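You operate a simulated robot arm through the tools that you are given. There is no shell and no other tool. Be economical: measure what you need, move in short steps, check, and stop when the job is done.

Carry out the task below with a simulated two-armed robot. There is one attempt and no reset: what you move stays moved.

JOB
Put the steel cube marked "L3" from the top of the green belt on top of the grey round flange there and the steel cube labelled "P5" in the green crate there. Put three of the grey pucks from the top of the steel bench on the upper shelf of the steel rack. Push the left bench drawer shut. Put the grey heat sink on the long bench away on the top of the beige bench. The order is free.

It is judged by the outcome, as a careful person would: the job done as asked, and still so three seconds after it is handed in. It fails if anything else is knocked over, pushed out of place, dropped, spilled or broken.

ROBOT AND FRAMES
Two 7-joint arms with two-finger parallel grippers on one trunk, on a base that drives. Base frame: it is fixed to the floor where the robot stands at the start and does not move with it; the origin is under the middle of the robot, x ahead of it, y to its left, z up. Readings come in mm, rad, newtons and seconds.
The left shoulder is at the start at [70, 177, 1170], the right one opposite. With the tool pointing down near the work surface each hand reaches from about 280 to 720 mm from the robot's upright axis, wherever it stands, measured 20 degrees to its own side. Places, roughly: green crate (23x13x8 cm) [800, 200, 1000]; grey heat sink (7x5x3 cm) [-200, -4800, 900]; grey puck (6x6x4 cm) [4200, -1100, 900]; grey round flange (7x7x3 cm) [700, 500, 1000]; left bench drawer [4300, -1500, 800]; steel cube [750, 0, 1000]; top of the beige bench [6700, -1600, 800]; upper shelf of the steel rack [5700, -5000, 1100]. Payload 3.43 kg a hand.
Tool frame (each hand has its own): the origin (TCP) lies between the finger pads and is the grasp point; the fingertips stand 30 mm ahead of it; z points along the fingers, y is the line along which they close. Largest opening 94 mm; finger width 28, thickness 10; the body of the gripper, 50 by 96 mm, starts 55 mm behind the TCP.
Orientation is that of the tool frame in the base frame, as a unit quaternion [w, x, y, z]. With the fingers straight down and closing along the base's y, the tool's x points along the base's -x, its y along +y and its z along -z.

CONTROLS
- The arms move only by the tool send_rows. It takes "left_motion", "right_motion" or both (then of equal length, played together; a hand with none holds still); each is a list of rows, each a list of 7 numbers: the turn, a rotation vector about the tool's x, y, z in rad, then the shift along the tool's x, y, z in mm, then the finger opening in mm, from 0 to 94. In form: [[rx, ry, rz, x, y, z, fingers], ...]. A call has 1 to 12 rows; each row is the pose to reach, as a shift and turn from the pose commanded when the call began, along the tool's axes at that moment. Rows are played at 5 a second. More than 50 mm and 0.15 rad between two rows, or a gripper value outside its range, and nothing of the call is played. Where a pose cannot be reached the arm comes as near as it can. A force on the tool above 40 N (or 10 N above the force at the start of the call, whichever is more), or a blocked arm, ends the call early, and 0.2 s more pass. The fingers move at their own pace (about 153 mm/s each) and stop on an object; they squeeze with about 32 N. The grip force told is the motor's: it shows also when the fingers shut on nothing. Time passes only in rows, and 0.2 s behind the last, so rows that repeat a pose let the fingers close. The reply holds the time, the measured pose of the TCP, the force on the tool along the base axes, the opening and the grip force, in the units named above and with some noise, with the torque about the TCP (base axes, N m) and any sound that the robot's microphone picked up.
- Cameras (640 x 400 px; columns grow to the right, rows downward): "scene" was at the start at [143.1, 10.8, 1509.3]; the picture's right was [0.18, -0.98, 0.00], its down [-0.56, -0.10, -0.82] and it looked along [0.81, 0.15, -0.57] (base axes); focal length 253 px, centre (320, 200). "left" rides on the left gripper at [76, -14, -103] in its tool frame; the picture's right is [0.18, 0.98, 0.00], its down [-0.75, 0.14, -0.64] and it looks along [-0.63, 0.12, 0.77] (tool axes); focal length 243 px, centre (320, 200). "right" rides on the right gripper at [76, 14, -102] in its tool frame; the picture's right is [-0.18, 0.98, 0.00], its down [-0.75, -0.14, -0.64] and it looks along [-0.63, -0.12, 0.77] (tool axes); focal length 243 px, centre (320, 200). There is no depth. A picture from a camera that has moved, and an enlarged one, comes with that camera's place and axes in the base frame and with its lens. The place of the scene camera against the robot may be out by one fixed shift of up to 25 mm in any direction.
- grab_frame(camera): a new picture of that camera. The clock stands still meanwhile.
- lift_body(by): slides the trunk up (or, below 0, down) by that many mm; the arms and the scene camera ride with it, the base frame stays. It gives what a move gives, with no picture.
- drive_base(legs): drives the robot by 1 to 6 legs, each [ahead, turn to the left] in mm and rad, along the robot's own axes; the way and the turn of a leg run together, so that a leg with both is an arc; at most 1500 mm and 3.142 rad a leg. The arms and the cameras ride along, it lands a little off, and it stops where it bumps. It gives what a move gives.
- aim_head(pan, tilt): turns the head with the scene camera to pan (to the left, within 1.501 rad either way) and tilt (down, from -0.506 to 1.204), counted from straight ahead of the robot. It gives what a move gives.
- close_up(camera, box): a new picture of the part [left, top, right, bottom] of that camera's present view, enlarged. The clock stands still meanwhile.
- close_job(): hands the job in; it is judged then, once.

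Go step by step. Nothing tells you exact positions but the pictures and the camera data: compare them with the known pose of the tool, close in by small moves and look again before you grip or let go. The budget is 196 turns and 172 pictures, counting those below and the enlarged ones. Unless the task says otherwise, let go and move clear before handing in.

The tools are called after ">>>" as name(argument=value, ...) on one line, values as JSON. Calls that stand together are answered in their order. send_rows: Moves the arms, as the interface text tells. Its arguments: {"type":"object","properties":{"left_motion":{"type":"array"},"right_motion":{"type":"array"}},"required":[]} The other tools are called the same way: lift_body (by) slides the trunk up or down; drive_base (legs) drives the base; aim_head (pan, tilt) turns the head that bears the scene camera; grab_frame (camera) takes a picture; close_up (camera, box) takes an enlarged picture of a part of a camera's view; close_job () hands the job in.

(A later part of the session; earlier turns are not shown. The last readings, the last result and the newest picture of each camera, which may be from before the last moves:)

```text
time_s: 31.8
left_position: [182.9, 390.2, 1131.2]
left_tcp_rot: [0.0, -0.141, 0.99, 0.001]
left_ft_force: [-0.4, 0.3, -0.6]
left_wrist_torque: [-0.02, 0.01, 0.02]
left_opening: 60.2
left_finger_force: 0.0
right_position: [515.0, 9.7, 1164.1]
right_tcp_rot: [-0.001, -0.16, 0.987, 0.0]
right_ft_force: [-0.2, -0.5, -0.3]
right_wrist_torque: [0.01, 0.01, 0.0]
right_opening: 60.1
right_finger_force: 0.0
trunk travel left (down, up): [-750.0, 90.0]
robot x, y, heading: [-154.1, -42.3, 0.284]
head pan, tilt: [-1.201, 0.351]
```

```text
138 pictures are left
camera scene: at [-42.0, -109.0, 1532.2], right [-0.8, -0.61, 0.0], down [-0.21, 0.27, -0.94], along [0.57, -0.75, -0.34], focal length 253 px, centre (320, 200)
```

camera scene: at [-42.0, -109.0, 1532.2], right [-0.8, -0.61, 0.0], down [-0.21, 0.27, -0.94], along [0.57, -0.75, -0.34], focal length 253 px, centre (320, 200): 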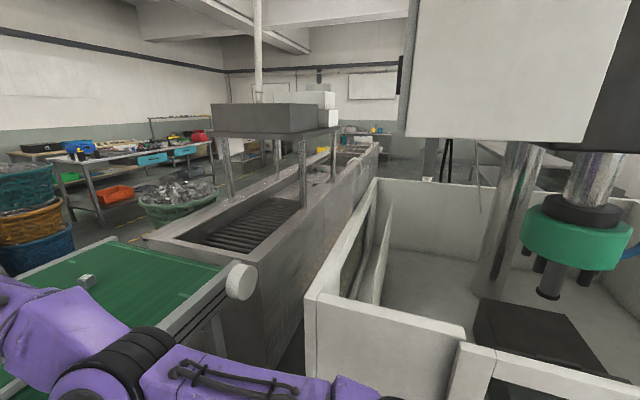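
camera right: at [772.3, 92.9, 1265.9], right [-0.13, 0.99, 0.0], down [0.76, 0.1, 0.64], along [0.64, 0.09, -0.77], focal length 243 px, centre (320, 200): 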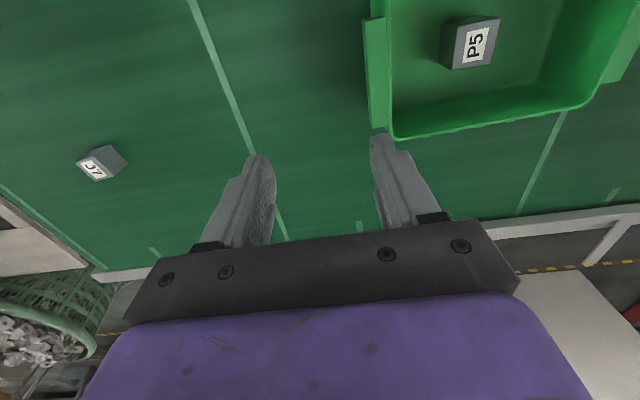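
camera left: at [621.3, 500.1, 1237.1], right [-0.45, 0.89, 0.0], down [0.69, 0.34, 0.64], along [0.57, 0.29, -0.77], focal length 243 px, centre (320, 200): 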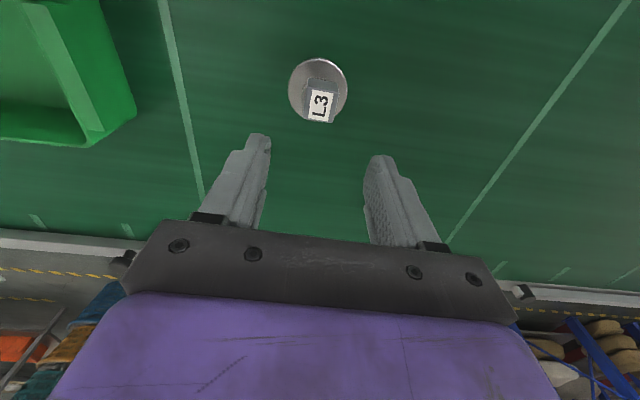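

The tuck was refused (step too long); I resend it and then survey the room.

>>> send_rows(right_motion=[[0, 0, 0, 40, 0, -5, 60], [0, 0, 0, 80, 0, -15, 60], [0, 0, 0, 120, 0, -30, 60], [0, 0, 0, 160, -8, -48, 60], [0, 0, 0, 200, -14, -66, 60], [0, 0, 0, 240, -20, -84, 60], [0, 0, 0, 280, -28, -100, 60], [0, 0, 0, 310, -36, -100, 60]], left_motion=[[0, 0, 0, 15, -15, -20, 60], [0, 0, 0, 30, -30, -40, 60], [0, 0, 0, 45, -45, -60, 60], [0, 0, 0, 60, -60, -80, 60], [0, 0, 0, 75, -75, -100, 60], [0, 0, 0, 90, -90, -120, 60], [0, 0, 0, 100, -100, -130, 60], [0, 0, 0, 110, -110, -130, 60]])

>>> grab_frame(camera="scene")

>>> aim_head(pan=1.2, tilt=0.35)

>>> grab_frame(camera="scene")

```text
time_s: 33.8
left_position: [207.8, 334.7, 1275.4]
left_tcp_rot: [0.004, -0.142, 0.99, -0.008]
left_ft_force: [-0.9, -1.0, -0.2]
left_wrist_torque: [0.03, 0.0, 0.03]
left_opening: 60.2
left_finger_force: 0.1
left hand out of reach, approached as far as the arm can: row 2, 3, 4, 5, 6, 7, 8
right_position: [334.0, -166.9, 1452.5]
right_tcp_rot: [0.136, 0.031, 0.965, 0.22]
right_ft_force: [-0.2, -0.9, -0.5]
right_wrist_torque: [0.0, 0.01, 0.01]
right_opening: 60.2
right_finger_force: 0.1
right hand out of reach, approached as far as the arm can: row 1, 2, 3, 4, 5, 6, 7
trunk travel left (down, up): [-750.0, 90.0]
robot x, y, heading: [-152.8, -40.1, 0.277]
head pan, tilt: [-1.201, 0.351]
stopped in row 8 (right hand): the arm was blocked; the commanded pose is now the measured one
```

```text
137 pictures are left
camera scene: at [-47.4, -117.6, 1532.2], right [-0.8, -0.6, -0.01], down [-0.2, 0.28, -0.94], along [0.57, -0.75, -0.35], focal length 253 px, centre (320, 200)
```

scene: 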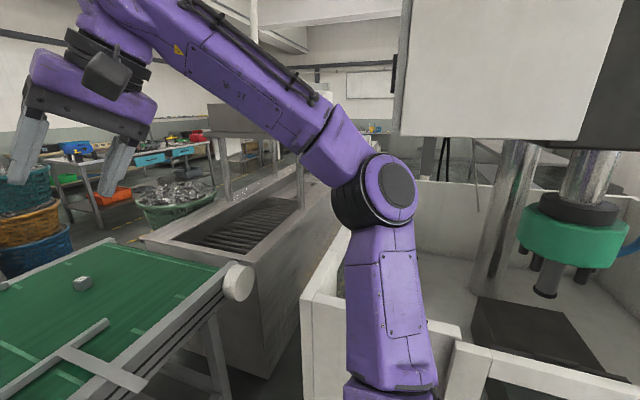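

```text
time_s: 36.0
left_position: [213.2, 340.6, 1270.7]
left_tcp_rot: [0.001, -0.143, 0.99, -0.011]
left_ft_force: [-0.2, -0.3, 0.4]
left_wrist_torque: [0.02, 0.0, -0.02]
left_opening: 60.1
left_finger_force: 0.2
right_position: [340.5, -160.4, 1451.1]
right_tcp_rot: [0.133, 0.03, 0.966, 0.218]
right_ft_force: [-0.2, -0.3, 0.1]
right_wrist_torque: [0.01, 0.02, 0.02]
right_opening: 59.9
right_finger_force: 0.0
trunk travel left (down, up): [-750.0, 90.0]
robot x, y, heading: [-152.2, -43.5, 0.282]
head pan, tilt: [1.201, 0.351]
```

```text
136 pictures are left
camera scene: at [-89.5, 57.4, 1532.2], right [1.0, -0.09, 0.0], down [-0.03, -0.34, -0.94], along [0.09, 0.94, -0.34], focal length 253 px, centre (320, 200)
```

scene: 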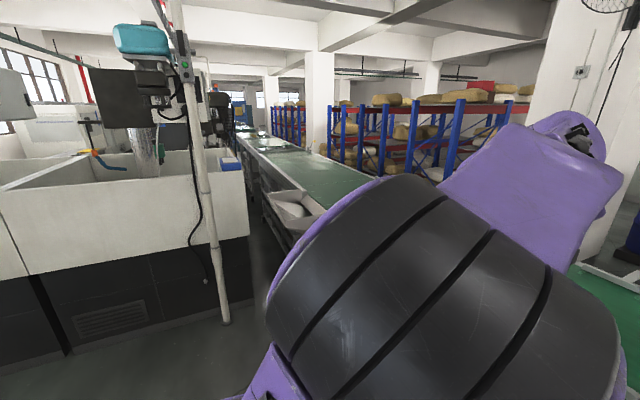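

The right arm swung into an awkward raised pose; I bring it back to a plain tool-down pose.

>>> send_rows(right_motion=[[0.08, 0.066, -0.067, 11, -20, 40, 60], [0.16, 0.132, -0.135, 22, -40, 80, 60], [0.24, 0.199, -0.202, 34, -59, 120, 60], [0.32, 0.265, -0.27, 45, -79, 160, 60], [0.403, 0.331, -0.337, 56, -98, 199, 60]])

>>> aim_head(pan=-1.45, tilt=0.3)

>>> grab_frame(camera="scene")

```text
time_s: 37.1
left_position: [214.2, 341.8, 1271.3]
left_tcp_rot: [0.001, -0.143, 0.99, -0.011]
left_ft_force: [0.8, 0.4, 0.1]
left_wrist_torque: [0.02, -0.07, 0.02]
left_opening: 59.8
left_finger_force: 0.1
right_position: [340.3, -158.6, 1220.5]
right_tcp_rot: [0.0, -0.141, 0.99, -0.003]
right_ft_force: [-0.3, 0.5, 0.1]
right_wrist_torque: [-0.02, -0.01, 0.01]
right_opening: 59.8
right_finger_force: 0.1
trunk travel left (down, up): [-750.0, 90.0]
robot x, y, heading: [-152.3, -45.9, 0.277]
head pan, tilt: [1.201, 0.351]
```

```text
time_s: 39.5
left_position: [212.7, 339.9, 1271.8]
left_tcp_rot: [0.0, -0.142, 0.99, -0.01]
left_ft_force: [0.1, 0.0, -0.3]
left_wrist_torque: [0.0, 0.0, 0.0]
left_opening: 60.2
left_finger_force: 0.1
right_position: [340.1, -160.1, 1220.0]
right_tcp_rot: [0.0, -0.14, 0.99, -0.002]
right_ft_force: [0.6, 0.6, -0.1]
right_wrist_torque: [0.02, 0.0, 0.0]
right_opening: 60.0
right_finger_force: 0.0
trunk travel left (down, up): [-750.0, 90.0]
robot x, y, heading: [-150.6, -44.1, 0.282]
head pan, tilt: [-1.45, 0.3]
```

```text
135 pictures are left
camera scene: at [-61.3, -121.0, 1536.9], right [-0.92, -0.39, 0.0], down [-0.12, 0.27, -0.96], along [0.37, -0.88, -0.3], focal length 253 px, centre (320, 200)
```

scene: 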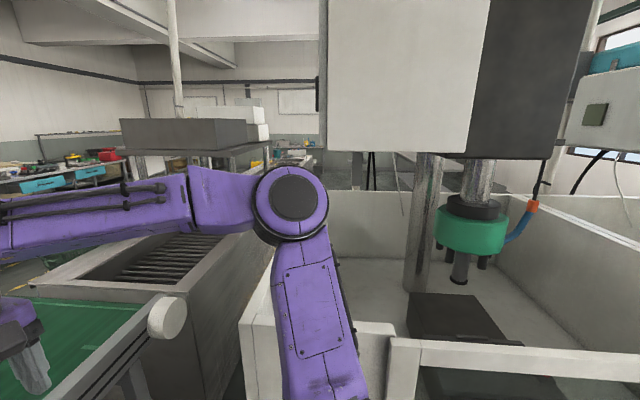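

Machine blocks the right and there is open floor behind-left. I turn in place to survey the other side.

>>> drive_base(legs=[[0, 1.57]])

>>> aim_head(pan=0.0, tilt=0.35)

>>> grab_frame(camera="scene")

>>> aim_head(pan=1.45, tilt=0.35)

>>> grab_frame(camera="scene")

```text
time_s: 43.7
left_position: [-531.6, 327.1, 1271.0]
left_tcp_rot: [-0.007, 0.797, -0.604, 0.006]
left_ft_force: [-0.8, -0.4, -0.4]
left_wrist_torque: [0.04, 0.0, 0.02]
left_opening: 59.8
left_finger_force: 0.1
right_position: [-28.1, 447.7, 1221.4]
right_tcp_rot: [-0.001, 0.795, -0.607, 0.002]
right_ft_force: [0.0, 0.2, 0.0]
right_wrist_torque: [0.02, -0.01, 0.01]
right_opening: 60.0
right_finger_force: 0.2
trunk travel left (down, up): [-750.0, 90.0]
robot x, y, heading: [-153.9, -44.6, 1.832]
head pan, tilt: [-1.45, 0.3]
```

```text
time_s: 45.3
left_position: [-532.0, 326.1, 1271.2]
left_tcp_rot: [-0.008, 0.797, -0.604, 0.007]
left_ft_force: [0.2, 0.7, 0.3]
left_wrist_torque: [0.03, -0.02, 0.01]
left_opening: 59.8
left_finger_force: 0.0
right_position: [-29.3, 446.5, 1220.0]
right_tcp_rot: [-0.002, 0.795, -0.607, 0.003]
right_ft_force: [-0.6, -0.3, -0.8]
right_wrist_torque: [0.01, 0.02, 0.01]
right_opening: 60.0
right_finger_force: 0.1
trunk travel left (down, up): [-750.0, 90.0]
robot x, y, heading: [-152.5, -42.1, 1.842]
head pan, tilt: [0.0, 0.351]
```

```text
134 pictures are left
camera scene: at [-183.1, 89.7, 1532.2], right [0.97, 0.26, 0.0], down [0.09, -0.33, -0.94], along [-0.25, 0.91, -0.34], focal length 253 px, centre (320, 200)
```

scene: 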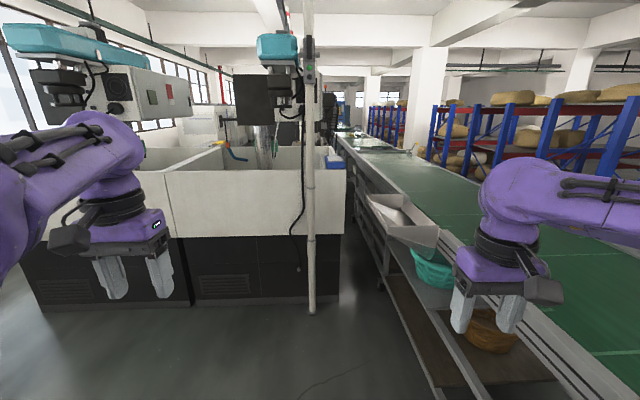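

```text
time_s: 46.9
left_position: [-531.7, 326.3, 1271.3]
left_tcp_rot: [-0.007, 0.797, -0.604, 0.008]
left_ft_force: [-0.6, 0.1, 0.8]
left_wrist_torque: [0.05, -0.01, 0.04]
left_opening: 60.0
left_finger_force: 0.1
right_position: [-28.1, 447.5, 1220.4]
right_tcp_rot: [-0.001, 0.795, -0.606, 0.001]
right_ft_force: [-0.3, 0.6, 0.3]
right_wrist_torque: [0.0, 0.0, 0.01]
right_opening: 60.0
right_finger_force: 0.1
trunk travel left (down, up): [-750.0, 90.0]
robot x, y, heading: [-155.7, -43.8, 1.836]
head pan, tilt: [1.45, 0.351]
```

```text
133 pictures are left
camera scene: at [-251.0, -13.5, 1532.2], right [-0.14, 0.99, 0.0], down [0.34, 0.05, -0.94], along [-0.93, -0.13, -0.34], focal length 253 px, centre (320, 200)
```

scene: 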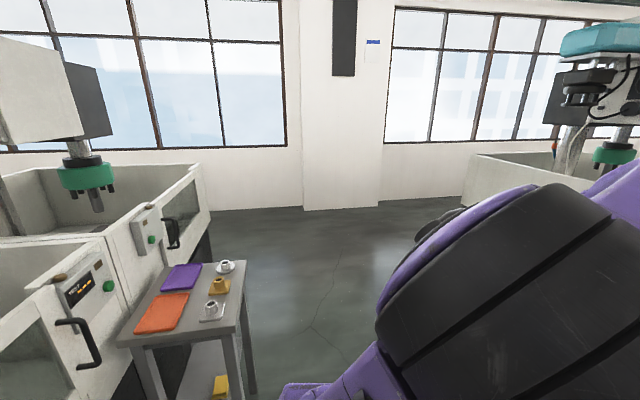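

There is open floor toward the windows (−x), with a small table near the machine to avoid. I turn to face −x and look both ways.

>>> drive_base(legs=[[0, 1.3]])

>>> aim_head(pan=0.0, tilt=0.35)

>>> grab_frame(camera="scene")

>>> aim_head(pan=0.7, tilt=0.35)

>>> grab_frame(camera="scene")

```text
time_s: 50.5
left_position: [-612.1, -308.3, 1271.6]
left_tcp_rot: [-0.01, 1.0, -0.001, 0.001]
left_ft_force: [0.6, -0.1, -0.3]
left_wrist_torque: [-0.01, 0.04, -0.01]
left_opening: 59.8
left_finger_force: 0.0
right_position: [-588.4, 208.9, 1220.6]
right_tcp_rot: [-0.002, 1.0, -0.005, 0.0]
right_ft_force: [0.0, 0.4, 1.3]
right_wrist_torque: [-0.01, -0.04, 0.0]
right_opening: 60.1
right_finger_force: 0.2
trunk travel left (down, up): [-750.0, 90.0]
robot x, y, heading: [-152.5, -43.8, 3.128]
head pan, tilt: [1.45, 0.351]
```

```text
time_s: 52.0
left_position: [-611.8, -307.9, 1271.2]
left_tcp_rot: [-0.011, 1.0, -0.002, 0.0]
left_ft_force: [-0.4, 0.4, 0.0]
left_wrist_torque: [0.02, -0.01, -0.01]
left_opening: 60.1
left_finger_force: 0.0
right_position: [-590.1, 208.3, 1220.2]
right_tcp_rot: [-0.001, 1.0, -0.005, 0.0]
right_ft_force: [0.1, 0.2, 0.6]
right_wrist_torque: [0.01, 0.0, -0.01]
right_opening: 59.4
right_finger_force: 0.0
trunk travel left (down, up): [-750.0, 90.0]
robot x, y, heading: [-154.1, -42.3, 3.132]
head pan, tilt: [0.0, 0.351]
```

```text
132 pictures are left
camera scene: at [-289.1, -46.8, 1532.2], right [0.01, 1.0, 0.0], down [0.34, 0.0, -0.94], along [-0.94, 0.01, -0.34], focal length 253 px, centre (320, 200)
```

scene: 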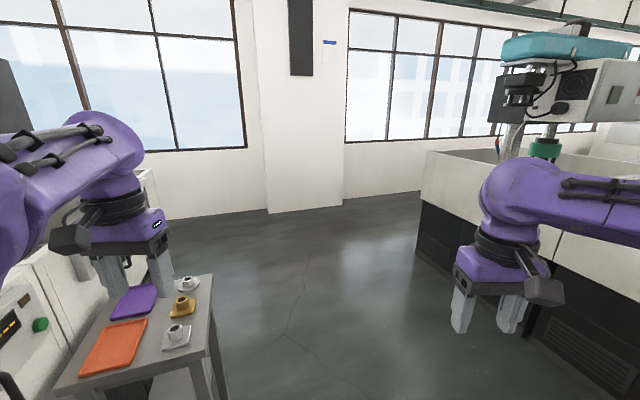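

```text
time_s: 53.1
left_position: [-610.5, -307.1, 1271.7]
left_tcp_rot: [-0.01, 1.0, -0.001, 0.001]
left_ft_force: [-0.5, -0.2, 0.2]
left_wrist_torque: [-0.04, -0.02, 0.0]
left_opening: 60.1
left_finger_force: 0.0
right_position: [-589.2, 209.0, 1219.9]
right_tcp_rot: [-0.002, 1.0, -0.006, 0.0]
right_ft_force: [0.6, -0.4, -0.3]
right_wrist_torque: [-0.02, -0.02, -0.02]
right_opening: 59.9
right_finger_force: 0.0
trunk travel left (down, up): [-750.0, 90.0]
robot x, y, heading: [-151.4, -44.9, 3.13]
head pan, tilt: [0.7, 0.351]
```

```text
131 pictures are left
camera scene: at [-268.0, -106.9, 1532.2], right [-0.63, 0.77, 0.0], down [0.27, 0.22, -0.94], along [-0.73, -0.6, -0.34], focal length 253 px, centre (320, 200)
```

scene: 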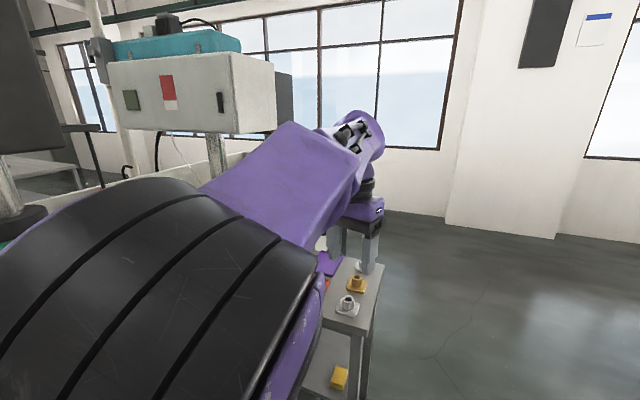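

Clear floor ahead to the windows. I drive around the small table, then look left (−y).

>>> drive_base(legs=[[0, -0.12], [1450, 0], [950, 0]])

>>> aim_head(pan=1.3, tilt=0.25)

>>> grab_frame(camera="scene")

```text
time_s: 65.4
left_position: [-3004.7, 70.9, 1271.3]
left_tcp_rot: [-0.01, 0.998, -0.062, 0.001]
left_ft_force: [0.4, 0.1, -0.2]
left_wrist_torque: [-0.02, 0.0, 0.0]
left_opening: 60.0
left_finger_force: 0.0
right_position: [-2921.4, 580.3, 1220.1]
right_tcp_rot: [-0.002, 0.998, -0.066, 0.0]
right_ft_force: [0.0, 0.4, 0.3]
right_wrist_torque: [0.03, 0.04, 0.0]
right_opening: 60.1
right_finger_force: 0.1
trunk travel left (down, up): [-750.0, 90.0]
robot x, y, heading: [-2519.6, 278.0, 3.005]
head pan, tilt: [0.7, 0.351]
```

```text
time_s: 66.4
left_position: [-3005.2, 71.3, 1272.4]
left_tcp_rot: [-0.011, 0.998, -0.062, 0.001]
left_ft_force: [-0.5, 0.4, 0.6]
left_wrist_torque: [-0.04, 0.0, -0.03]
left_opening: 60.0
left_finger_force: 0.1
right_position: [-2922.0, 581.2, 1219.9]
right_tcp_rot: [-0.002, 0.998, -0.067, -0.001]
right_ft_force: [-0.3, 0.7, -0.5]
right_wrist_torque: [0.02, 0.02, -0.02]
right_opening: 60.1
right_finger_force: 0.0
trunk travel left (down, up): [-750.0, 90.0]
robot x, y, heading: [-2517.9, 276.2, 3.005]
head pan, tilt: [1.3, 0.25]
```

```text
130 pictures are left
camera scene: at [-2597.2, 193.3, 1541.6], right [-0.92, 0.39, 0.0], down [0.1, 0.23, -0.97], along [-0.38, -0.89, -0.25], focal length 253 px, centre (320, 200)
```

scene: 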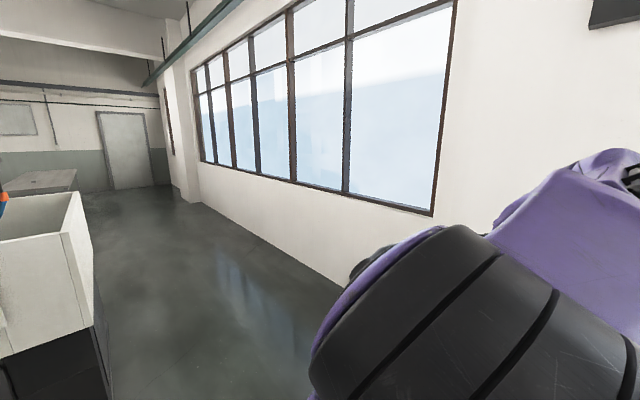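

A free corridor runs along the windows to the far end. I drive on, turn along it, and go down past the machine.

>>> drive_base(legs=[[550, 0], [0, 1.428], [1500, 0], [1500, 0]])

>>> aim_head(pan=0.3, tilt=0.35)

>>> grab_frame(camera="scene")

```text
time_s: 81.2
left_position: [-3334.3, -1680.4, 1271.7]
left_tcp_rot: [-0.011, 0.792, 0.611, -0.008]
left_ft_force: [-0.5, 0.5, -0.1]
left_wrist_torque: [-0.03, 0.01, 0.0]
left_opening: 59.7
left_finger_force: 0.0
right_position: [-3824.9, -1528.9, 1222.0]
right_tcp_rot: [-0.001, 0.792, 0.611, 0.0]
right_ft_force: [10.3, 1.9, 1.5]
right_wrist_torque: [-0.22, 1.02, 0.06]
right_opening: 59.9
right_finger_force: 0.0
trunk travel left (down, up): [-750.0, 90.0]
robot x, y, heading: [-3481.7, -1171.0, -1.84]
head pan, tilt: [1.3, 0.25]
stopped in leg 4: the force on the tool passed its limit at 54 N (the readings are from after the stop); the commanded pose is now the measured one
```

```text
time_s: 82.5
left_position: [-3334.2, -1681.6, 1271.4]
left_tcp_rot: [-0.01, 0.792, 0.611, -0.008]
left_ft_force: [-0.2, 0.4, 0.0]
left_wrist_torque: [-0.02, 0.02, -0.03]
left_opening: 60.2
left_finger_force: 0.0
right_position: [-3824.9, -1529.5, 1221.4]
right_tcp_rot: [-0.002, 0.793, 0.609, 0.002]
right_ft_force: [12.1, 0.8, 2.6]
right_wrist_torque: [-0.14, 1.14, 0.12]
right_opening: 60.3
right_finger_force: 0.0
trunk travel left (down, up): [-750.0, 90.0]
robot x, y, heading: [-3478.6, -1168.7, -1.832]
head pan, tilt: [0.3, 0.351]
```

```text
129 pictures are left
camera scene: at [-3477.4, -1316.2, 1532.3], right [-1.0, -0.04, 0.0], down [-0.02, 0.34, -0.94], along [0.03, -0.94, -0.34], focal length 253 px, centre (320, 200)
```

scene: 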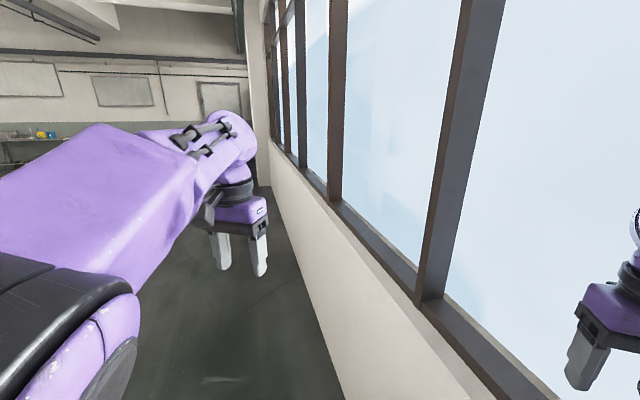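

My corridor heading had the wrong sign and the right hand touched the window wall. I back off, turn to the corridor's true direction (~−1.3 rad) and move away from the wall.

>>> drive_base(legs=[[-200, 0], [0, 0.85], [600, 0], [0, -0.3]])

>>> aim_head(pan=0.0, tilt=0.3)

>>> grab_frame(camera="scene")

```text
time_s: 90.3
left_position: [-2708.3, -1846.9, 1272.8]
left_tcp_rot: [-0.008, 0.597, 0.802, -0.009]
left_ft_force: [-0.7, -0.3, -1.1]
left_wrist_torque: [0.0, -0.04, 0.02]
left_opening: 59.9
left_finger_force: 0.1
right_position: [-3205.8, -1972.4, 1221.3]
right_tcp_rot: [-0.002, 0.599, 0.801, 0.002]
right_ft_force: [-0.4, 0.8, -0.3]
right_wrist_torque: [0.0, -0.01, -0.01]
right_opening: 60.2
right_finger_force: 0.0
trunk travel left (down, up): [-750.0, 90.0]
robot x, y, heading: [-3092.9, -1482.3, -1.291]
head pan, tilt: [0.3, 0.351]
```

```text
time_s: 91.1
left_position: [-2709.2, -1848.6, 1272.7]
left_tcp_rot: [-0.007, 0.598, 0.802, -0.009]
left_ft_force: [0.2, -0.5, 0.1]
left_wrist_torque: [0.01, -0.01, -0.02]
left_opening: 60.1
left_finger_force: 0.0
right_position: [-3206.9, -1973.7, 1220.4]
right_tcp_rot: [-0.001, 0.6, 0.8, 0.001]
right_ft_force: [0.4, 0.2, -0.1]
right_wrist_torque: [0.0, -0.03, -0.02]
right_opening: 60.0
right_finger_force: 0.1
trunk travel left (down, up): [-750.0, 90.0]
robot x, y, heading: [-3095.5, -1486.8, -1.29]
head pan, tilt: [0.0, 0.3]
```

```text
128 pictures are left
camera scene: at [-3049.0, -1626.9, 1536.9], right [-0.96, -0.28, 0.0], down [-0.08, 0.28, -0.96], along [0.27, -0.92, -0.3], focal length 253 px, centre (320, 200)
```

scene: 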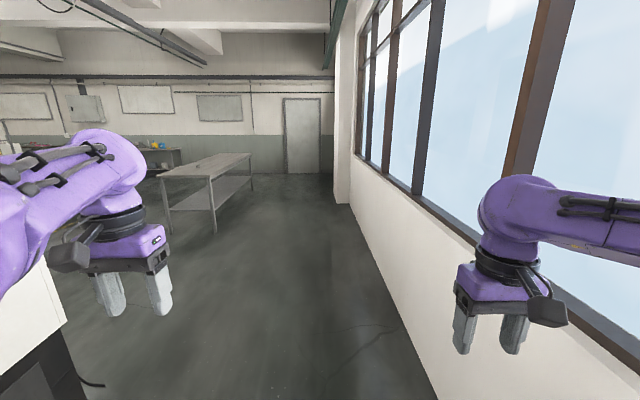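

The long bench is ahead-left. I drive down beside it, turn to face it, and look.

>>> drive_base(legs=[[1500, 0], [1500, 0], [900, 0], [0, 1.57]])

>>> aim_head(pan=0.0, tilt=0.5)

>>> grab_frame(camera="scene")

```text
time_s: 113.7
left_position: [-1633.7, -4831.6, 1271.3]
left_tcp_rot: [0.001, -0.146, 0.989, -0.012]
left_ft_force: [0.1, 0.5, -0.3]
left_wrist_torque: [0.01, -0.01, -0.01]
left_opening: 59.7
left_finger_force: 0.0
right_position: [-1507.4, -5329.7, 1220.4]
right_tcp_rot: [-0.002, -0.144, 0.99, 0.001]
right_ft_force: [-0.5, -0.5, -0.7]
right_wrist_torque: [0.0, -0.03, 0.03]
right_opening: 60.1
right_finger_force: 0.0
trunk travel left (down, up): [-750.0, 90.0]
robot x, y, heading: [-1997.1, -5217.4, 0.284]
head pan, tilt: [0.0, 0.3]
```

```text
time_s: 114.4
left_position: [-1633.9, -4832.4, 1271.2]
left_tcp_rot: [0.001, -0.146, 0.989, -0.012]
left_ft_force: [0.0, -0.1, 0.1]
left_wrist_torque: [0.05, 0.01, -0.01]
left_opening: 60.0
left_finger_force: 0.0
right_position: [-1507.1, -5329.2, 1220.2]
right_tcp_rot: [-0.003, -0.144, 0.99, 0.001]
right_ft_force: [0.3, -0.3, -0.6]
right_wrist_torque: [0.0, 0.04, -0.01]
right_opening: 60.0
right_finger_force: 0.1
trunk travel left (down, up): [-750.0, 90.0]
robot x, y, heading: [-1993.9, -5218.0, 0.283]
head pan, tilt: [0.0, 0.499]
```

```text
127 pictures are left
camera scene: at [-1854.9, -5184.5, 1518.5], right [0.28, -0.96, 0.0], down [-0.46, -0.13, -0.88], along [0.84, 0.25, -0.48], focal length 253 px, centre (320, 200)
```

scene: 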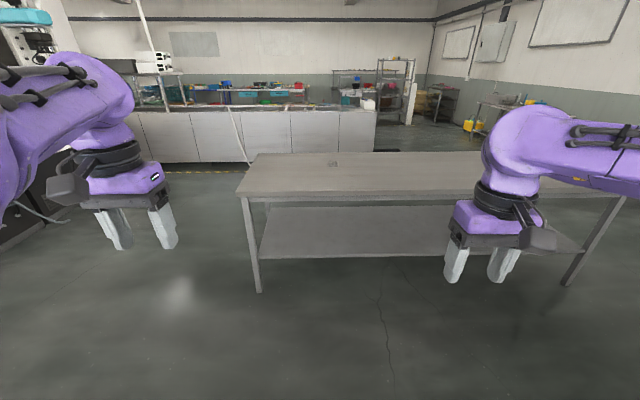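

The heat sink is far from this edge but nearer the back edge of the bench. I drive around the bench's left end to its other side.

>>> drive_base(legs=[[0, 1.57], [1000, 0], [0, -1.57], [1500, 0], [1250, 0], [0, -1.57]])

>>> aim_head(pan=-0.8, tilt=0.5)

>>> grab_frame(camera="scene")

```text
time_s: 144.0
left_position: [752.0, -3863.5, 1271.9]
left_tcp_rot: [-0.006, 0.599, 0.801, -0.01]
left_ft_force: [0.2, -1.3, -0.5]
left_wrist_torque: [0.01, 0.0, -0.02]
left_opening: 60.2
left_finger_force: 0.1
right_position: [252.0, -3986.4, 1219.9]
right_tcp_rot: [-0.003, 0.6, 0.8, 0.002]
right_ft_force: [-0.2, -0.1, -1.6]
right_wrist_torque: [0.02, 0.0, -0.01]
right_opening: 60.2
right_finger_force: 0.0
trunk travel left (down, up): [-750.0, 90.0]
robot x, y, heading: [364.5, -3492.6, -1.291]
head pan, tilt: [0.0, 0.499]
```

```text
time_s: 145.1
left_position: [750.8, -3862.2, 1271.4]
left_tcp_rot: [-0.008, 0.599, 0.801, -0.009]
left_ft_force: [-0.9, -0.4, 0.3]
left_wrist_torque: [-0.01, -0.01, 0.0]
left_opening: 59.8
left_finger_force: 0.1
right_position: [253.2, -3986.9, 1220.5]
right_tcp_rot: [-0.002, 0.601, 0.799, 0.002]
right_ft_force: [0.5, -0.5, 0.1]
right_wrist_torque: [-0.01, 0.03, -0.01]
right_opening: 59.9
right_finger_force: 0.0
trunk travel left (down, up): [-750.0, 90.0]
robot x, y, heading: [367.1, -3499.7, -1.296]
head pan, tilt: [-0.799, 0.499]
```

```text
126 pictures are left
camera scene: at [341.4, -3629.7, 1518.5], right [-0.87, 0.5, 0.0], down [0.24, 0.42, -0.88], along [-0.44, -0.76, -0.48], focal length 253 px, centre (320, 200)
```

scene: 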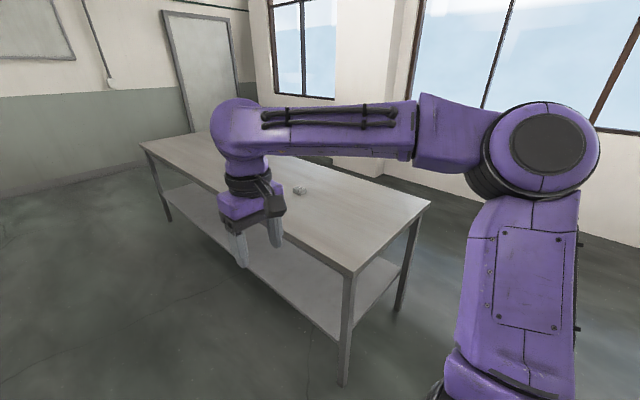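

Heat sink at about (−195, −4775), ~300 mm in from this edge. I drive along the edge, turn to face the bench, and come closer.

>>> drive_base(legs=[[930, 0], [0, -1.57], [240, 0]])

>>> aim_head(pan=0.0, tilt=0.8)

>>> grab_frame(camera="scene")

>>> grab_frame(camera="left")

```text
time_s: 155.1
left_position: [30.4, -4839.8, 1271.7]
left_tcp_rot: [-0.011, 0.989, 0.148, -0.001]
left_ft_force: [-0.1, 0.1, 0.6]
left_wrist_torque: [-0.01, 0.0, -0.01]
left_opening: 60.0
left_finger_force: 0.1
right_position: [-100.2, -4341.5, 1220.4]
right_tcp_rot: [0.001, 0.989, 0.148, 0.002]
right_ft_force: [-0.2, 0.4, 0.4]
right_wrist_torque: [-0.03, 0.0, 0.01]
right_opening: 60.0
right_finger_force: 0.2
trunk travel left (down, up): [-750.0, 90.0]
robot x, y, heading: [387.7, -4451.2, -2.853]
head pan, tilt: [-0.799, 0.499]
```

```text
time_s: 156.2
left_position: [28.4, -4838.8, 1271.9]
left_tcp_rot: [-0.011, 0.989, 0.149, -0.001]
left_ft_force: [0.5, -0.6, -0.4]
left_wrist_torque: [-0.02, -0.01, 0.03]
left_opening: 59.9
left_finger_force: 0.0
right_position: [-100.8, -4342.9, 1219.7]
right_tcp_rot: [0.0, 0.989, 0.148, 0.002]
right_ft_force: [0.0, 0.4, -0.5]
right_wrist_torque: [0.0, -0.02, 0.03]
right_opening: 60.0
right_finger_force: 0.1
trunk travel left (down, up): [-750.0, 90.0]
robot x, y, heading: [389.3, -4451.5, -2.849]
head pan, tilt: [0.0, 0.799]
```

```text
125 pictures are left
camera scene: at [269.7, -4492.3, 1492.6], right [-0.29, 0.96, 0.0], down [0.69, 0.21, -0.7], along [-0.67, -0.2, -0.72], focal length 253 px, centre (320, 200)
```

scene: 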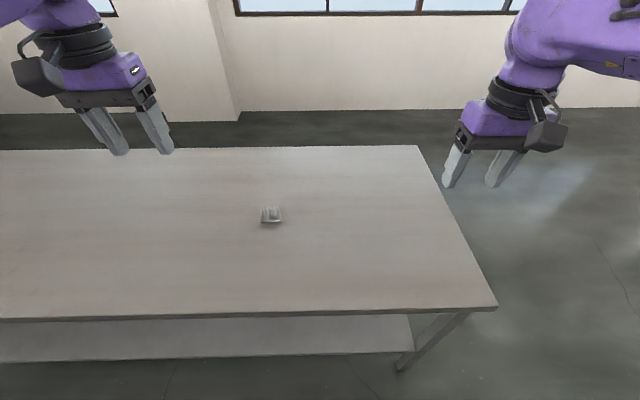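

```text
124 pictures are left
camera left: at [97.3, -4806.0, 1374.3], right [0.47, -0.88, -0.02], down [-0.67, -0.37, 0.64], along [-0.57, -0.28, -0.77], focal length 243 px, centre (320, 200)
```

left: 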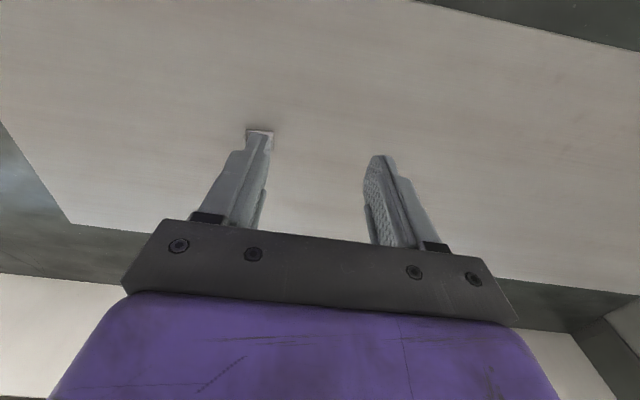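

The heat sink is within reach (~600 ahead, 150 left). I bring the left hand above it.

>>> send_rows(left_motion=[[0, 0, 0, -22, -18, 25, 94], [0, 0, 0, -44, -36, 50, 94], [0, 0, 0, -66, -54, 75, 94], [0, 0, 0, -88, -72, 100, 94], [0, 0, 0, -110, -90, 125, 94], [0, 0, 0, -130, -110, 150, 94]])

>>> grab_frame(camera="left")

```text
time_s: 157.6
left_position: [-132.4, -4769.5, 1122.1]
left_tcp_rot: [-0.011, 0.989, 0.149, -0.001]
left_ft_force: [-0.8, 0.6, -0.7]
left_wrist_torque: [0.03, 0.0, 0.02]
left_opening: 94.0
left_finger_force: 0.1
right_position: [-103.7, -4340.3, 1219.3]
right_tcp_rot: [0.0, 0.989, 0.147, 0.003]
right_ft_force: [-0.4, -0.3, -1.2]
right_wrist_torque: [0.01, -0.02, -0.04]
right_opening: 60.0
right_finger_force: 0.1
trunk travel left (down, up): [-750.0, 90.0]
robot x, y, heading: [389.6, -4450.2, -2.851]
head pan, tilt: [0.0, 0.799]
```

```text
123 pictures are left
camera left: at [-62.8, -4735.8, 1225.6], right [0.47, -0.88, -0.02], down [-0.68, -0.37, 0.64], along [-0.57, -0.28, -0.77], focal length 243 px, centre (320, 200)
```

left: 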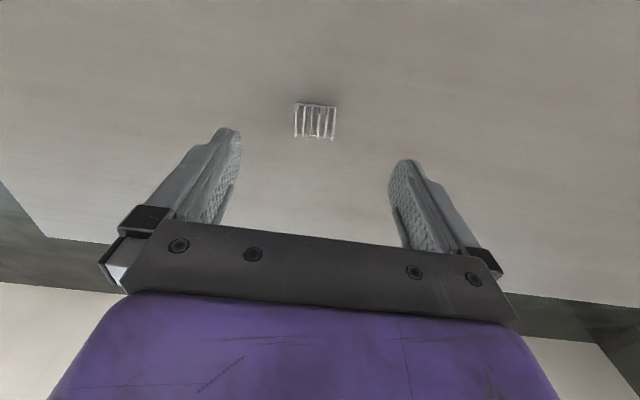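

>>> close_up(camera="left", box=[275, 90, 355, 140])

```text
8.00 times, centred on (315, 115) of left
camera zoom: at [-62.8, -4735.8, 1225.6], right [0.47, -0.88, -0.02], down [-0.68, -0.37, 0.64], along [-0.57, -0.28, -0.77], focal length 1941 px, centre (360, 880)
```

zoom: 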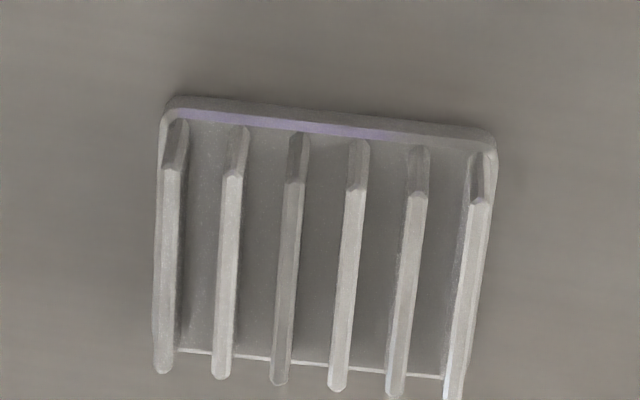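

The heat sink's fins stand up, base ~65 mm across my closing direction, turned ~5°; centre about (−196, −4788), bench top ~850. I align and descend partway.

>>> send_rows(left_motion=[[-0.01, 0, -0.04, -30, -1, 30, 94], [-0.022, -0.003, -0.095, -67, -2.4, 60, 94], [-0.022, -0.003, -0.095, -67, -2.4, 105, 94], [-0.022, -0.003, -0.095, -67, -2.4, 150, 94]])

>>> grab_frame(camera="left")

```text
time_s: 158.6
left_position: [-196.9, -4784.7, 973.5]
left_tcp_rot: [-0.002, 0.98, 0.197, -0.001]
left_ft_force: [-0.7, -0.5, -0.3]
left_wrist_torque: [0.05, 0.01, 0.03]
left_opening: 94.3
left_finger_force: 0.1
right_position: [-103.3, -4342.3, 1220.1]
right_tcp_rot: [0.0, 0.989, 0.149, 0.003]
right_ft_force: [0.2, -0.3, 0.6]
right_wrist_torque: [0.01, -0.04, 0.0]
right_opening: 59.8
right_finger_force: 0.1
trunk travel left (down, up): [-750.0, 90.0]
robot x, y, heading: [390.3, -4449.5, -2.854]
head pan, tilt: [0.0, 0.799]
```

```text
121 pictures are left
camera left: at [-131.0, -4741.6, 1075.1], right [0.55, -0.84, 0.0], down [-0.64, -0.42, 0.64], along [-0.54, -0.35, -0.77], focal length 243 px, centre (320, 200)
```

left: 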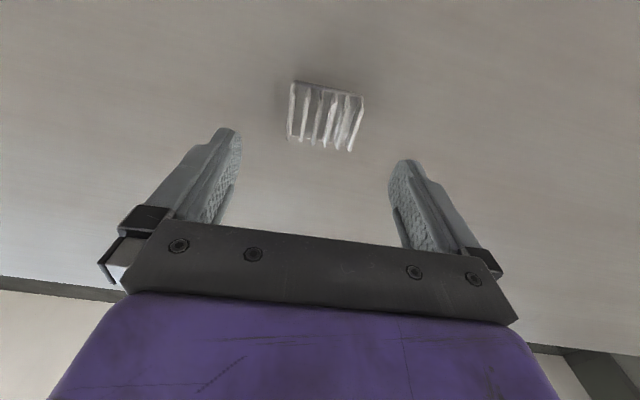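

>>> send_rows(left_motion=[[0, 0, 0, 0, 2, 40, 94], [0, 0, 0, 0, 2, 80, 94]])

>>> grab_frame(camera="left")

```text
time_s: 159.2
left_position: [-194.9, -4785.5, 892.5]
left_tcp_rot: [-0.001, 0.981, 0.196, 0.0]
left_ft_force: [0.7, -0.2, -0.3]
left_wrist_torque: [0.01, -0.03, -0.01]
left_opening: 93.9
left_finger_force: 0.1
right_position: [-102.7, -4342.2, 1220.0]
right_tcp_rot: [0.0, 0.989, 0.148, 0.002]
right_ft_force: [0.1, 0.0, 0.4]
right_wrist_torque: [0.05, 0.0, -0.02]
right_opening: 60.2
right_finger_force: 0.0
trunk travel left (down, up): [-750.0, 90.0]
robot x, y, heading: [387.8, -4448.2, -2.844]
head pan, tilt: [0.0, 0.799]
```

```text
120 pictures are left
camera left: at [-130.8, -4744.2, 994.3], right [0.55, -0.84, 0.0], down [-0.64, -0.42, 0.64], along [-0.54, -0.35, -0.77], focal length 243 px, centre (320, 200)
```

left: 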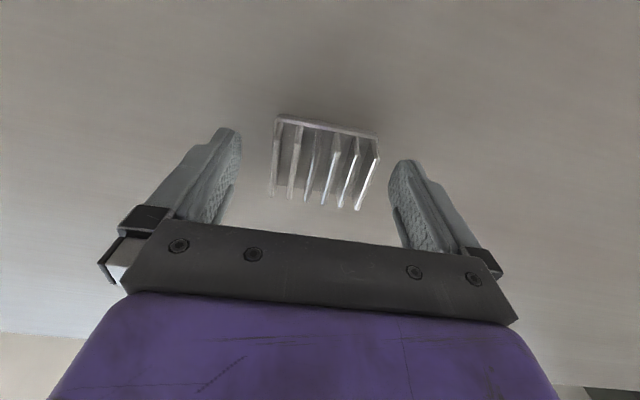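

Fin tops ~870, bench ~840. I centre by a few mm, lower to just above the bench, and close.

>>> send_rows(left_motion=[[0, 0, 0, -4, 1, 8, 94], [0, 0, 0, -4, 1, 16, 94], [0, 0, 0, -4, 1, 16, 70], [0, 0, 0, -4, 1, 16, 45], [0, 0, 0, -4, 1, 16, 45]])

>>> grab_frame(camera="left")

```text
time_s: 160.4
left_position: [-198.2, -4788.5, 879.9]
left_tcp_rot: [-0.001, 0.981, 0.196, -0.004]
left_ft_force: [-2.4, -5.4, 18.1]
left_wrist_torque: [-0.64, -0.43, -0.13]
left_opening: 64.4
left_finger_force: 32.5
right_position: [-99.5, -4342.3, 1222.0]
right_tcp_rot: [0.001, 0.989, 0.148, 0.001]
right_ft_force: [0.1, -1.1, 0.7]
right_wrist_torque: [-0.01, -0.03, -0.01]
right_opening: 60.0
right_finger_force: 0.2
trunk travel left (down, up): [-750.0, 90.0]
robot x, y, heading: [386.5, -4449.3, -2.849]
head pan, tilt: [0.0, 0.799]
```

```text
119 pictures are left
camera left: at [-132.2, -4746.3, 981.8], right [0.55, -0.84, 0.0], down [-0.64, -0.42, 0.65], along [-0.54, -0.35, -0.76], focal length 243 px, centre (320, 200)
```

left: 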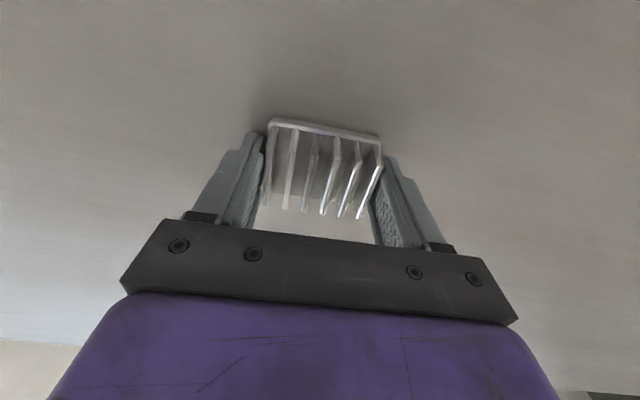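

Gripped at 64 mm. I lift and check it is held.

>>> send_rows(left_motion=[[0, 0, 0, 0, 0, -20, 45], [0, 0, 0, 0, 0, -60, 45], [0, 0, 0, 0, 0, -100, 45], [0, 0, 0, 20, 10, -140, 45], [0, 0, 0, 50, 30, -170, 45], [0, 0, 0, 80, 50, -200, 45], [0, 0, 0, 110, 70, -230, 45], [0, 0, 0, 140, 90, -250, 45]])

>>> grab_frame(camera="left")

```text
time_s: 162.2
left_position: [-30.2, -4819.5, 1128.8]
left_tcp_rot: [-0.001, 0.981, 0.196, -0.001]
left_ft_force: [-0.2, 1.1, -0.8]
left_wrist_torque: [-0.01, 0.0, 0.02]
left_opening: 64.5
left_finger_force: 32.2
right_position: [-99.3, -4342.4, 1222.0]
right_tcp_rot: [-0.001, 0.989, 0.148, 0.001]
right_ft_force: [-0.5, 0.2, 0.3]
right_wrist_torque: [-0.03, 0.02, 0.02]
right_opening: 60.0
right_finger_force: 0.0
trunk travel left (down, up): [-750.0, 90.0]
robot x, y, heading: [389.6, -4451.4, -2.848]
head pan, tilt: [0.0, 0.799]
```

```text
118 pictures are left
camera left: at [33.7, -4776.1, 1230.9], right [0.55, -0.84, 0.0], down [-0.64, -0.42, 0.64], along [-0.54, -0.35, -0.76], focal length 243 px, centre (320, 200)
```

left: 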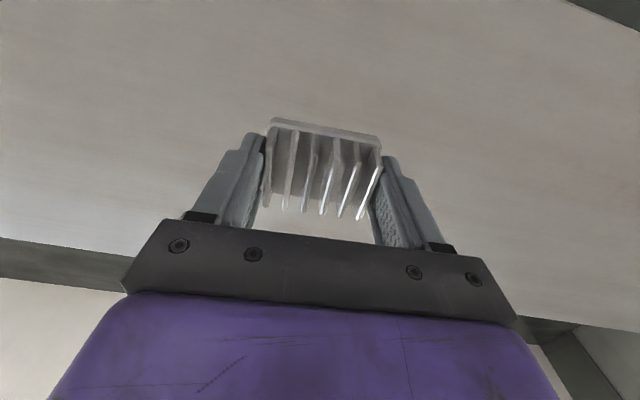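

The heat sink is secure. I back away, turn toward the passage beyond the wash line, and look.

>>> drive_base(legs=[[-300, 0], [0, 2.3]])

>>> aim_head(pan=0.0, tilt=0.3)

>>> grab_frame(camera="scene")

```text
time_s: 169.7
left_position: [1231.2, -4435.3, 1128.4]
left_tcp_rot: [0.0, 0.223, 0.975, -0.001]
left_ft_force: [-0.1, -0.9, -0.9]
left_wrist_torque: [-0.01, 0.0, -0.02]
left_opening: 64.4
left_finger_force: 31.6
right_position: [921.2, -4801.9, 1221.0]
right_tcp_rot: [-0.003, 0.271, 0.963, 0.001]
right_ft_force: [0.4, 0.2, -0.2]
right_wrist_torque: [0.01, -0.02, 0.01]
right_opening: 59.7
right_finger_force: 0.0
trunk travel left (down, up): [-750.0, 90.0]
robot x, y, heading: [675.2, -4367.0, -0.555]
head pan, tilt: [0.0, 0.799]
```

```text
time_s: 170.6
left_position: [1231.8, -4434.7, 1128.0]
left_tcp_rot: [0.0, 0.223, 0.975, -0.001]
left_ft_force: [-0.5, 0.1, -1.1]
left_wrist_torque: [-0.01, 0.05, 0.0]
left_opening: 64.3
left_finger_force: 32.2
right_position: [921.3, -4802.5, 1219.8]
right_tcp_rot: [-0.002, 0.27, 0.963, 0.002]
right_ft_force: [1.0, -0.6, 0.6]
right_wrist_torque: [-0.04, -0.03, 0.01]
right_opening: 59.9
right_finger_force: 0.1
trunk travel left (down, up): [-750.0, 90.0]
robot x, y, heading: [674.6, -4360.6, -0.549]
head pan, tilt: [0.0, 0.3]
```

```text
117 pictures are left
camera scene: at [804.4, -4444.5, 1536.8], right [-0.53, -0.85, 0.0], down [-0.25, 0.16, -0.95], along [0.81, -0.5, -0.3], focal length 253 px, centre (320, 200)
```

scene: 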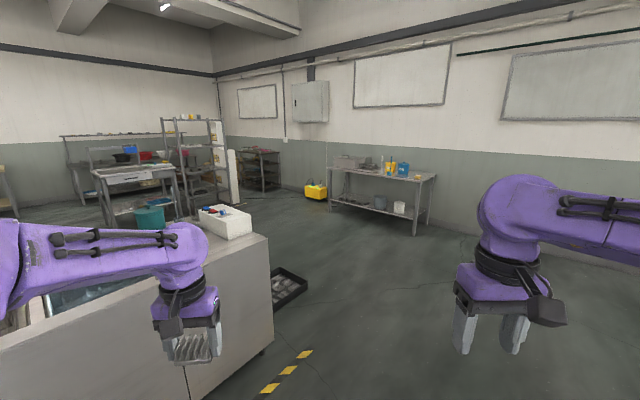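

The wash line's end is ahead-left with a tray on the floor beside it. I route wide around the tray and then look toward the steel bench.

>>> drive_base(legs=[[0, -0.265], [1500, 0], [1021, 0], [0, 1.184], [1393, 0], [0, 0.9]])

>>> grab_frame(camera="scene")

```text
time_s: 195.7
left_position: [3661.5, -5139.9, 1127.3]
left_tcp_rot: [0.002, -0.63, 0.777, 0.0]
left_ft_force: [0.3, 0.4, -1.6]
left_wrist_torque: [-0.01, 0.03, 0.04]
left_opening: 63.7
left_finger_force: 32.0
right_position: [4091.3, -5353.5, 1220.2]
right_tcp_rot: [-0.002, -0.591, 0.807, 0.0]
right_ft_force: [-0.5, 0.3, 0.3]
right_wrist_torque: [-0.01, -0.01, -0.03]
right_opening: 60.1
right_finger_force: 0.1
trunk travel left (down, up): [-750.0, 90.0]
robot x, y, heading: [3723.5, -5693.0, 1.262]
head pan, tilt: [0.0, 0.3]
```

```text
116 pictures are left
camera scene: at [3774.8, -5564.2, 1536.9], right [0.95, -0.31, 0.0], down [-0.09, -0.28, -0.96], along [0.29, 0.91, -0.3], focal length 253 px, centre (320, 200)
```

scene: 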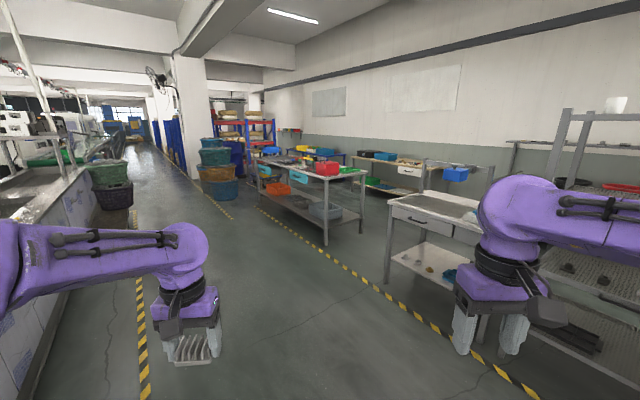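

I see the bench with blue drawers (steel bench), the rack at right, and the beige bench behind through a ~1 m gap. I go to the mouth of that gap and look through.

>>> drive_base(legs=[[0, 0.172], [1200, 0], [1010, 0], [0, -1.154]])

>>> grab_frame(camera="scene")

```text
time_s: 210.1
left_position: [4479.7, -3174.1, 1128.3]
left_tcp_rot: [0.001, -0.181, 0.984, -0.001]
left_ft_force: [1.3, 0.2, -2.2]
left_wrist_torque: [0.02, 0.04, -0.01]
left_opening: 63.8
left_finger_force: 31.7
right_position: [4532.8, -3651.3, 1221.0]
right_tcp_rot: [-0.003, -0.133, 0.991, 0.0]
right_ft_force: [-0.6, -0.7, 0.0]
right_wrist_torque: [-0.04, 0.01, -0.01]
right_opening: 60.0
right_finger_force: 0.0
trunk travel left (down, up): [-750.0, 90.0]
robot x, y, heading: [4048.1, -3529.1, 0.262]
head pan, tilt: [0.0, 0.3]
```

```text
115 pictures are left
camera scene: at [4191.7, -3496.3, 1536.9], right [0.26, -0.97, 0.0], down [-0.29, -0.08, -0.96], along [0.92, 0.25, -0.3], focal length 253 px, centre (320, 200)
```

scene: 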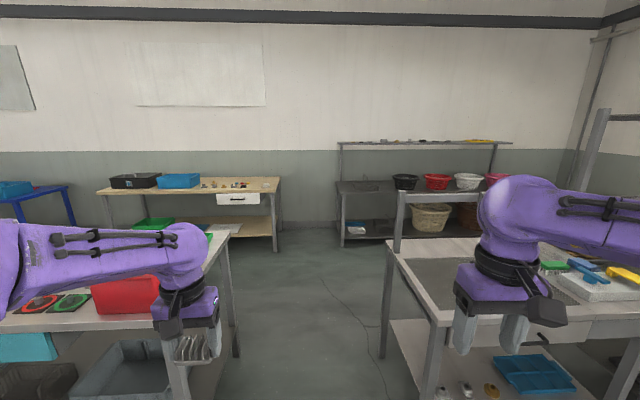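

The beige bench is straight through the gap on the left, with some free top near its right end. I drive through the gap.

>>> drive_base(legs=[[0, 0.045], [1300, 0], [600, 0], [0, 0.4]])

>>> grab_frame(camera="scene")

```text
time_s: 221.1
left_position: [6075.1, -2447.7, 1128.7]
left_tcp_rot: [0.001, -0.395, 0.919, 0.0]
left_ft_force: [-0.2, -1.0, -1.2]
left_wrist_torque: [-0.02, -0.01, 0.02]
left_opening: 63.4
left_finger_force: 31.9
right_position: [6331.4, -2855.7, 1219.5]
right_tcp_rot: [-0.003, -0.35, 0.937, 0.001]
right_ft_force: [0.1, 0.1, -0.5]
right_wrist_torque: [0.0, 0.0, -0.02]
right_opening: 59.8
right_finger_force: 0.1
trunk travel left (down, up): [-750.0, 90.0]
robot x, y, heading: [5841.3, -2954.7, 0.709]
head pan, tilt: [0.0, 0.3]
```

```text
114 pictures are left
camera scene: at [5954.2, -2867.7, 1536.9], right [0.65, -0.76, 0.0], down [-0.22, -0.19, -0.96], along [0.72, 0.62, -0.3], focal length 253 px, centre (320, 200)
```

scene: 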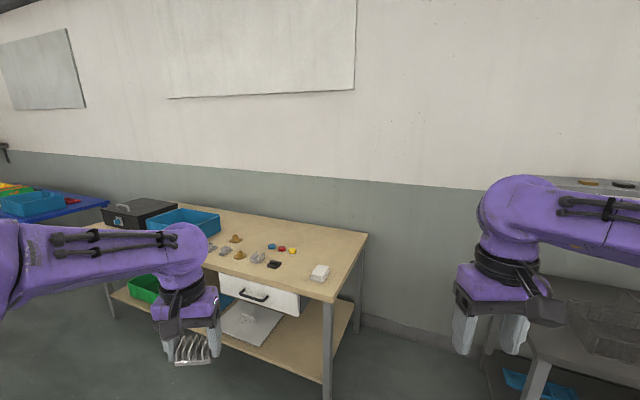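

>>> close_up(camera="scene", box=[200, 210, 380, 320])

```text
3.56 times, centred on (290, 265) of scene
camera zoom: at [5954.2, -2867.7, 1536.9], right [0.65, -0.76, 0.0], down [-0.22, -0.19, -0.96], along [0.72, 0.62, -0.3], focal length 899 px, centre (427, -31)
```

zoom: 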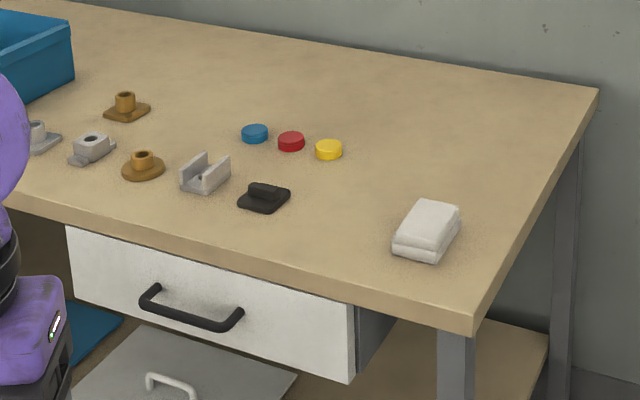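

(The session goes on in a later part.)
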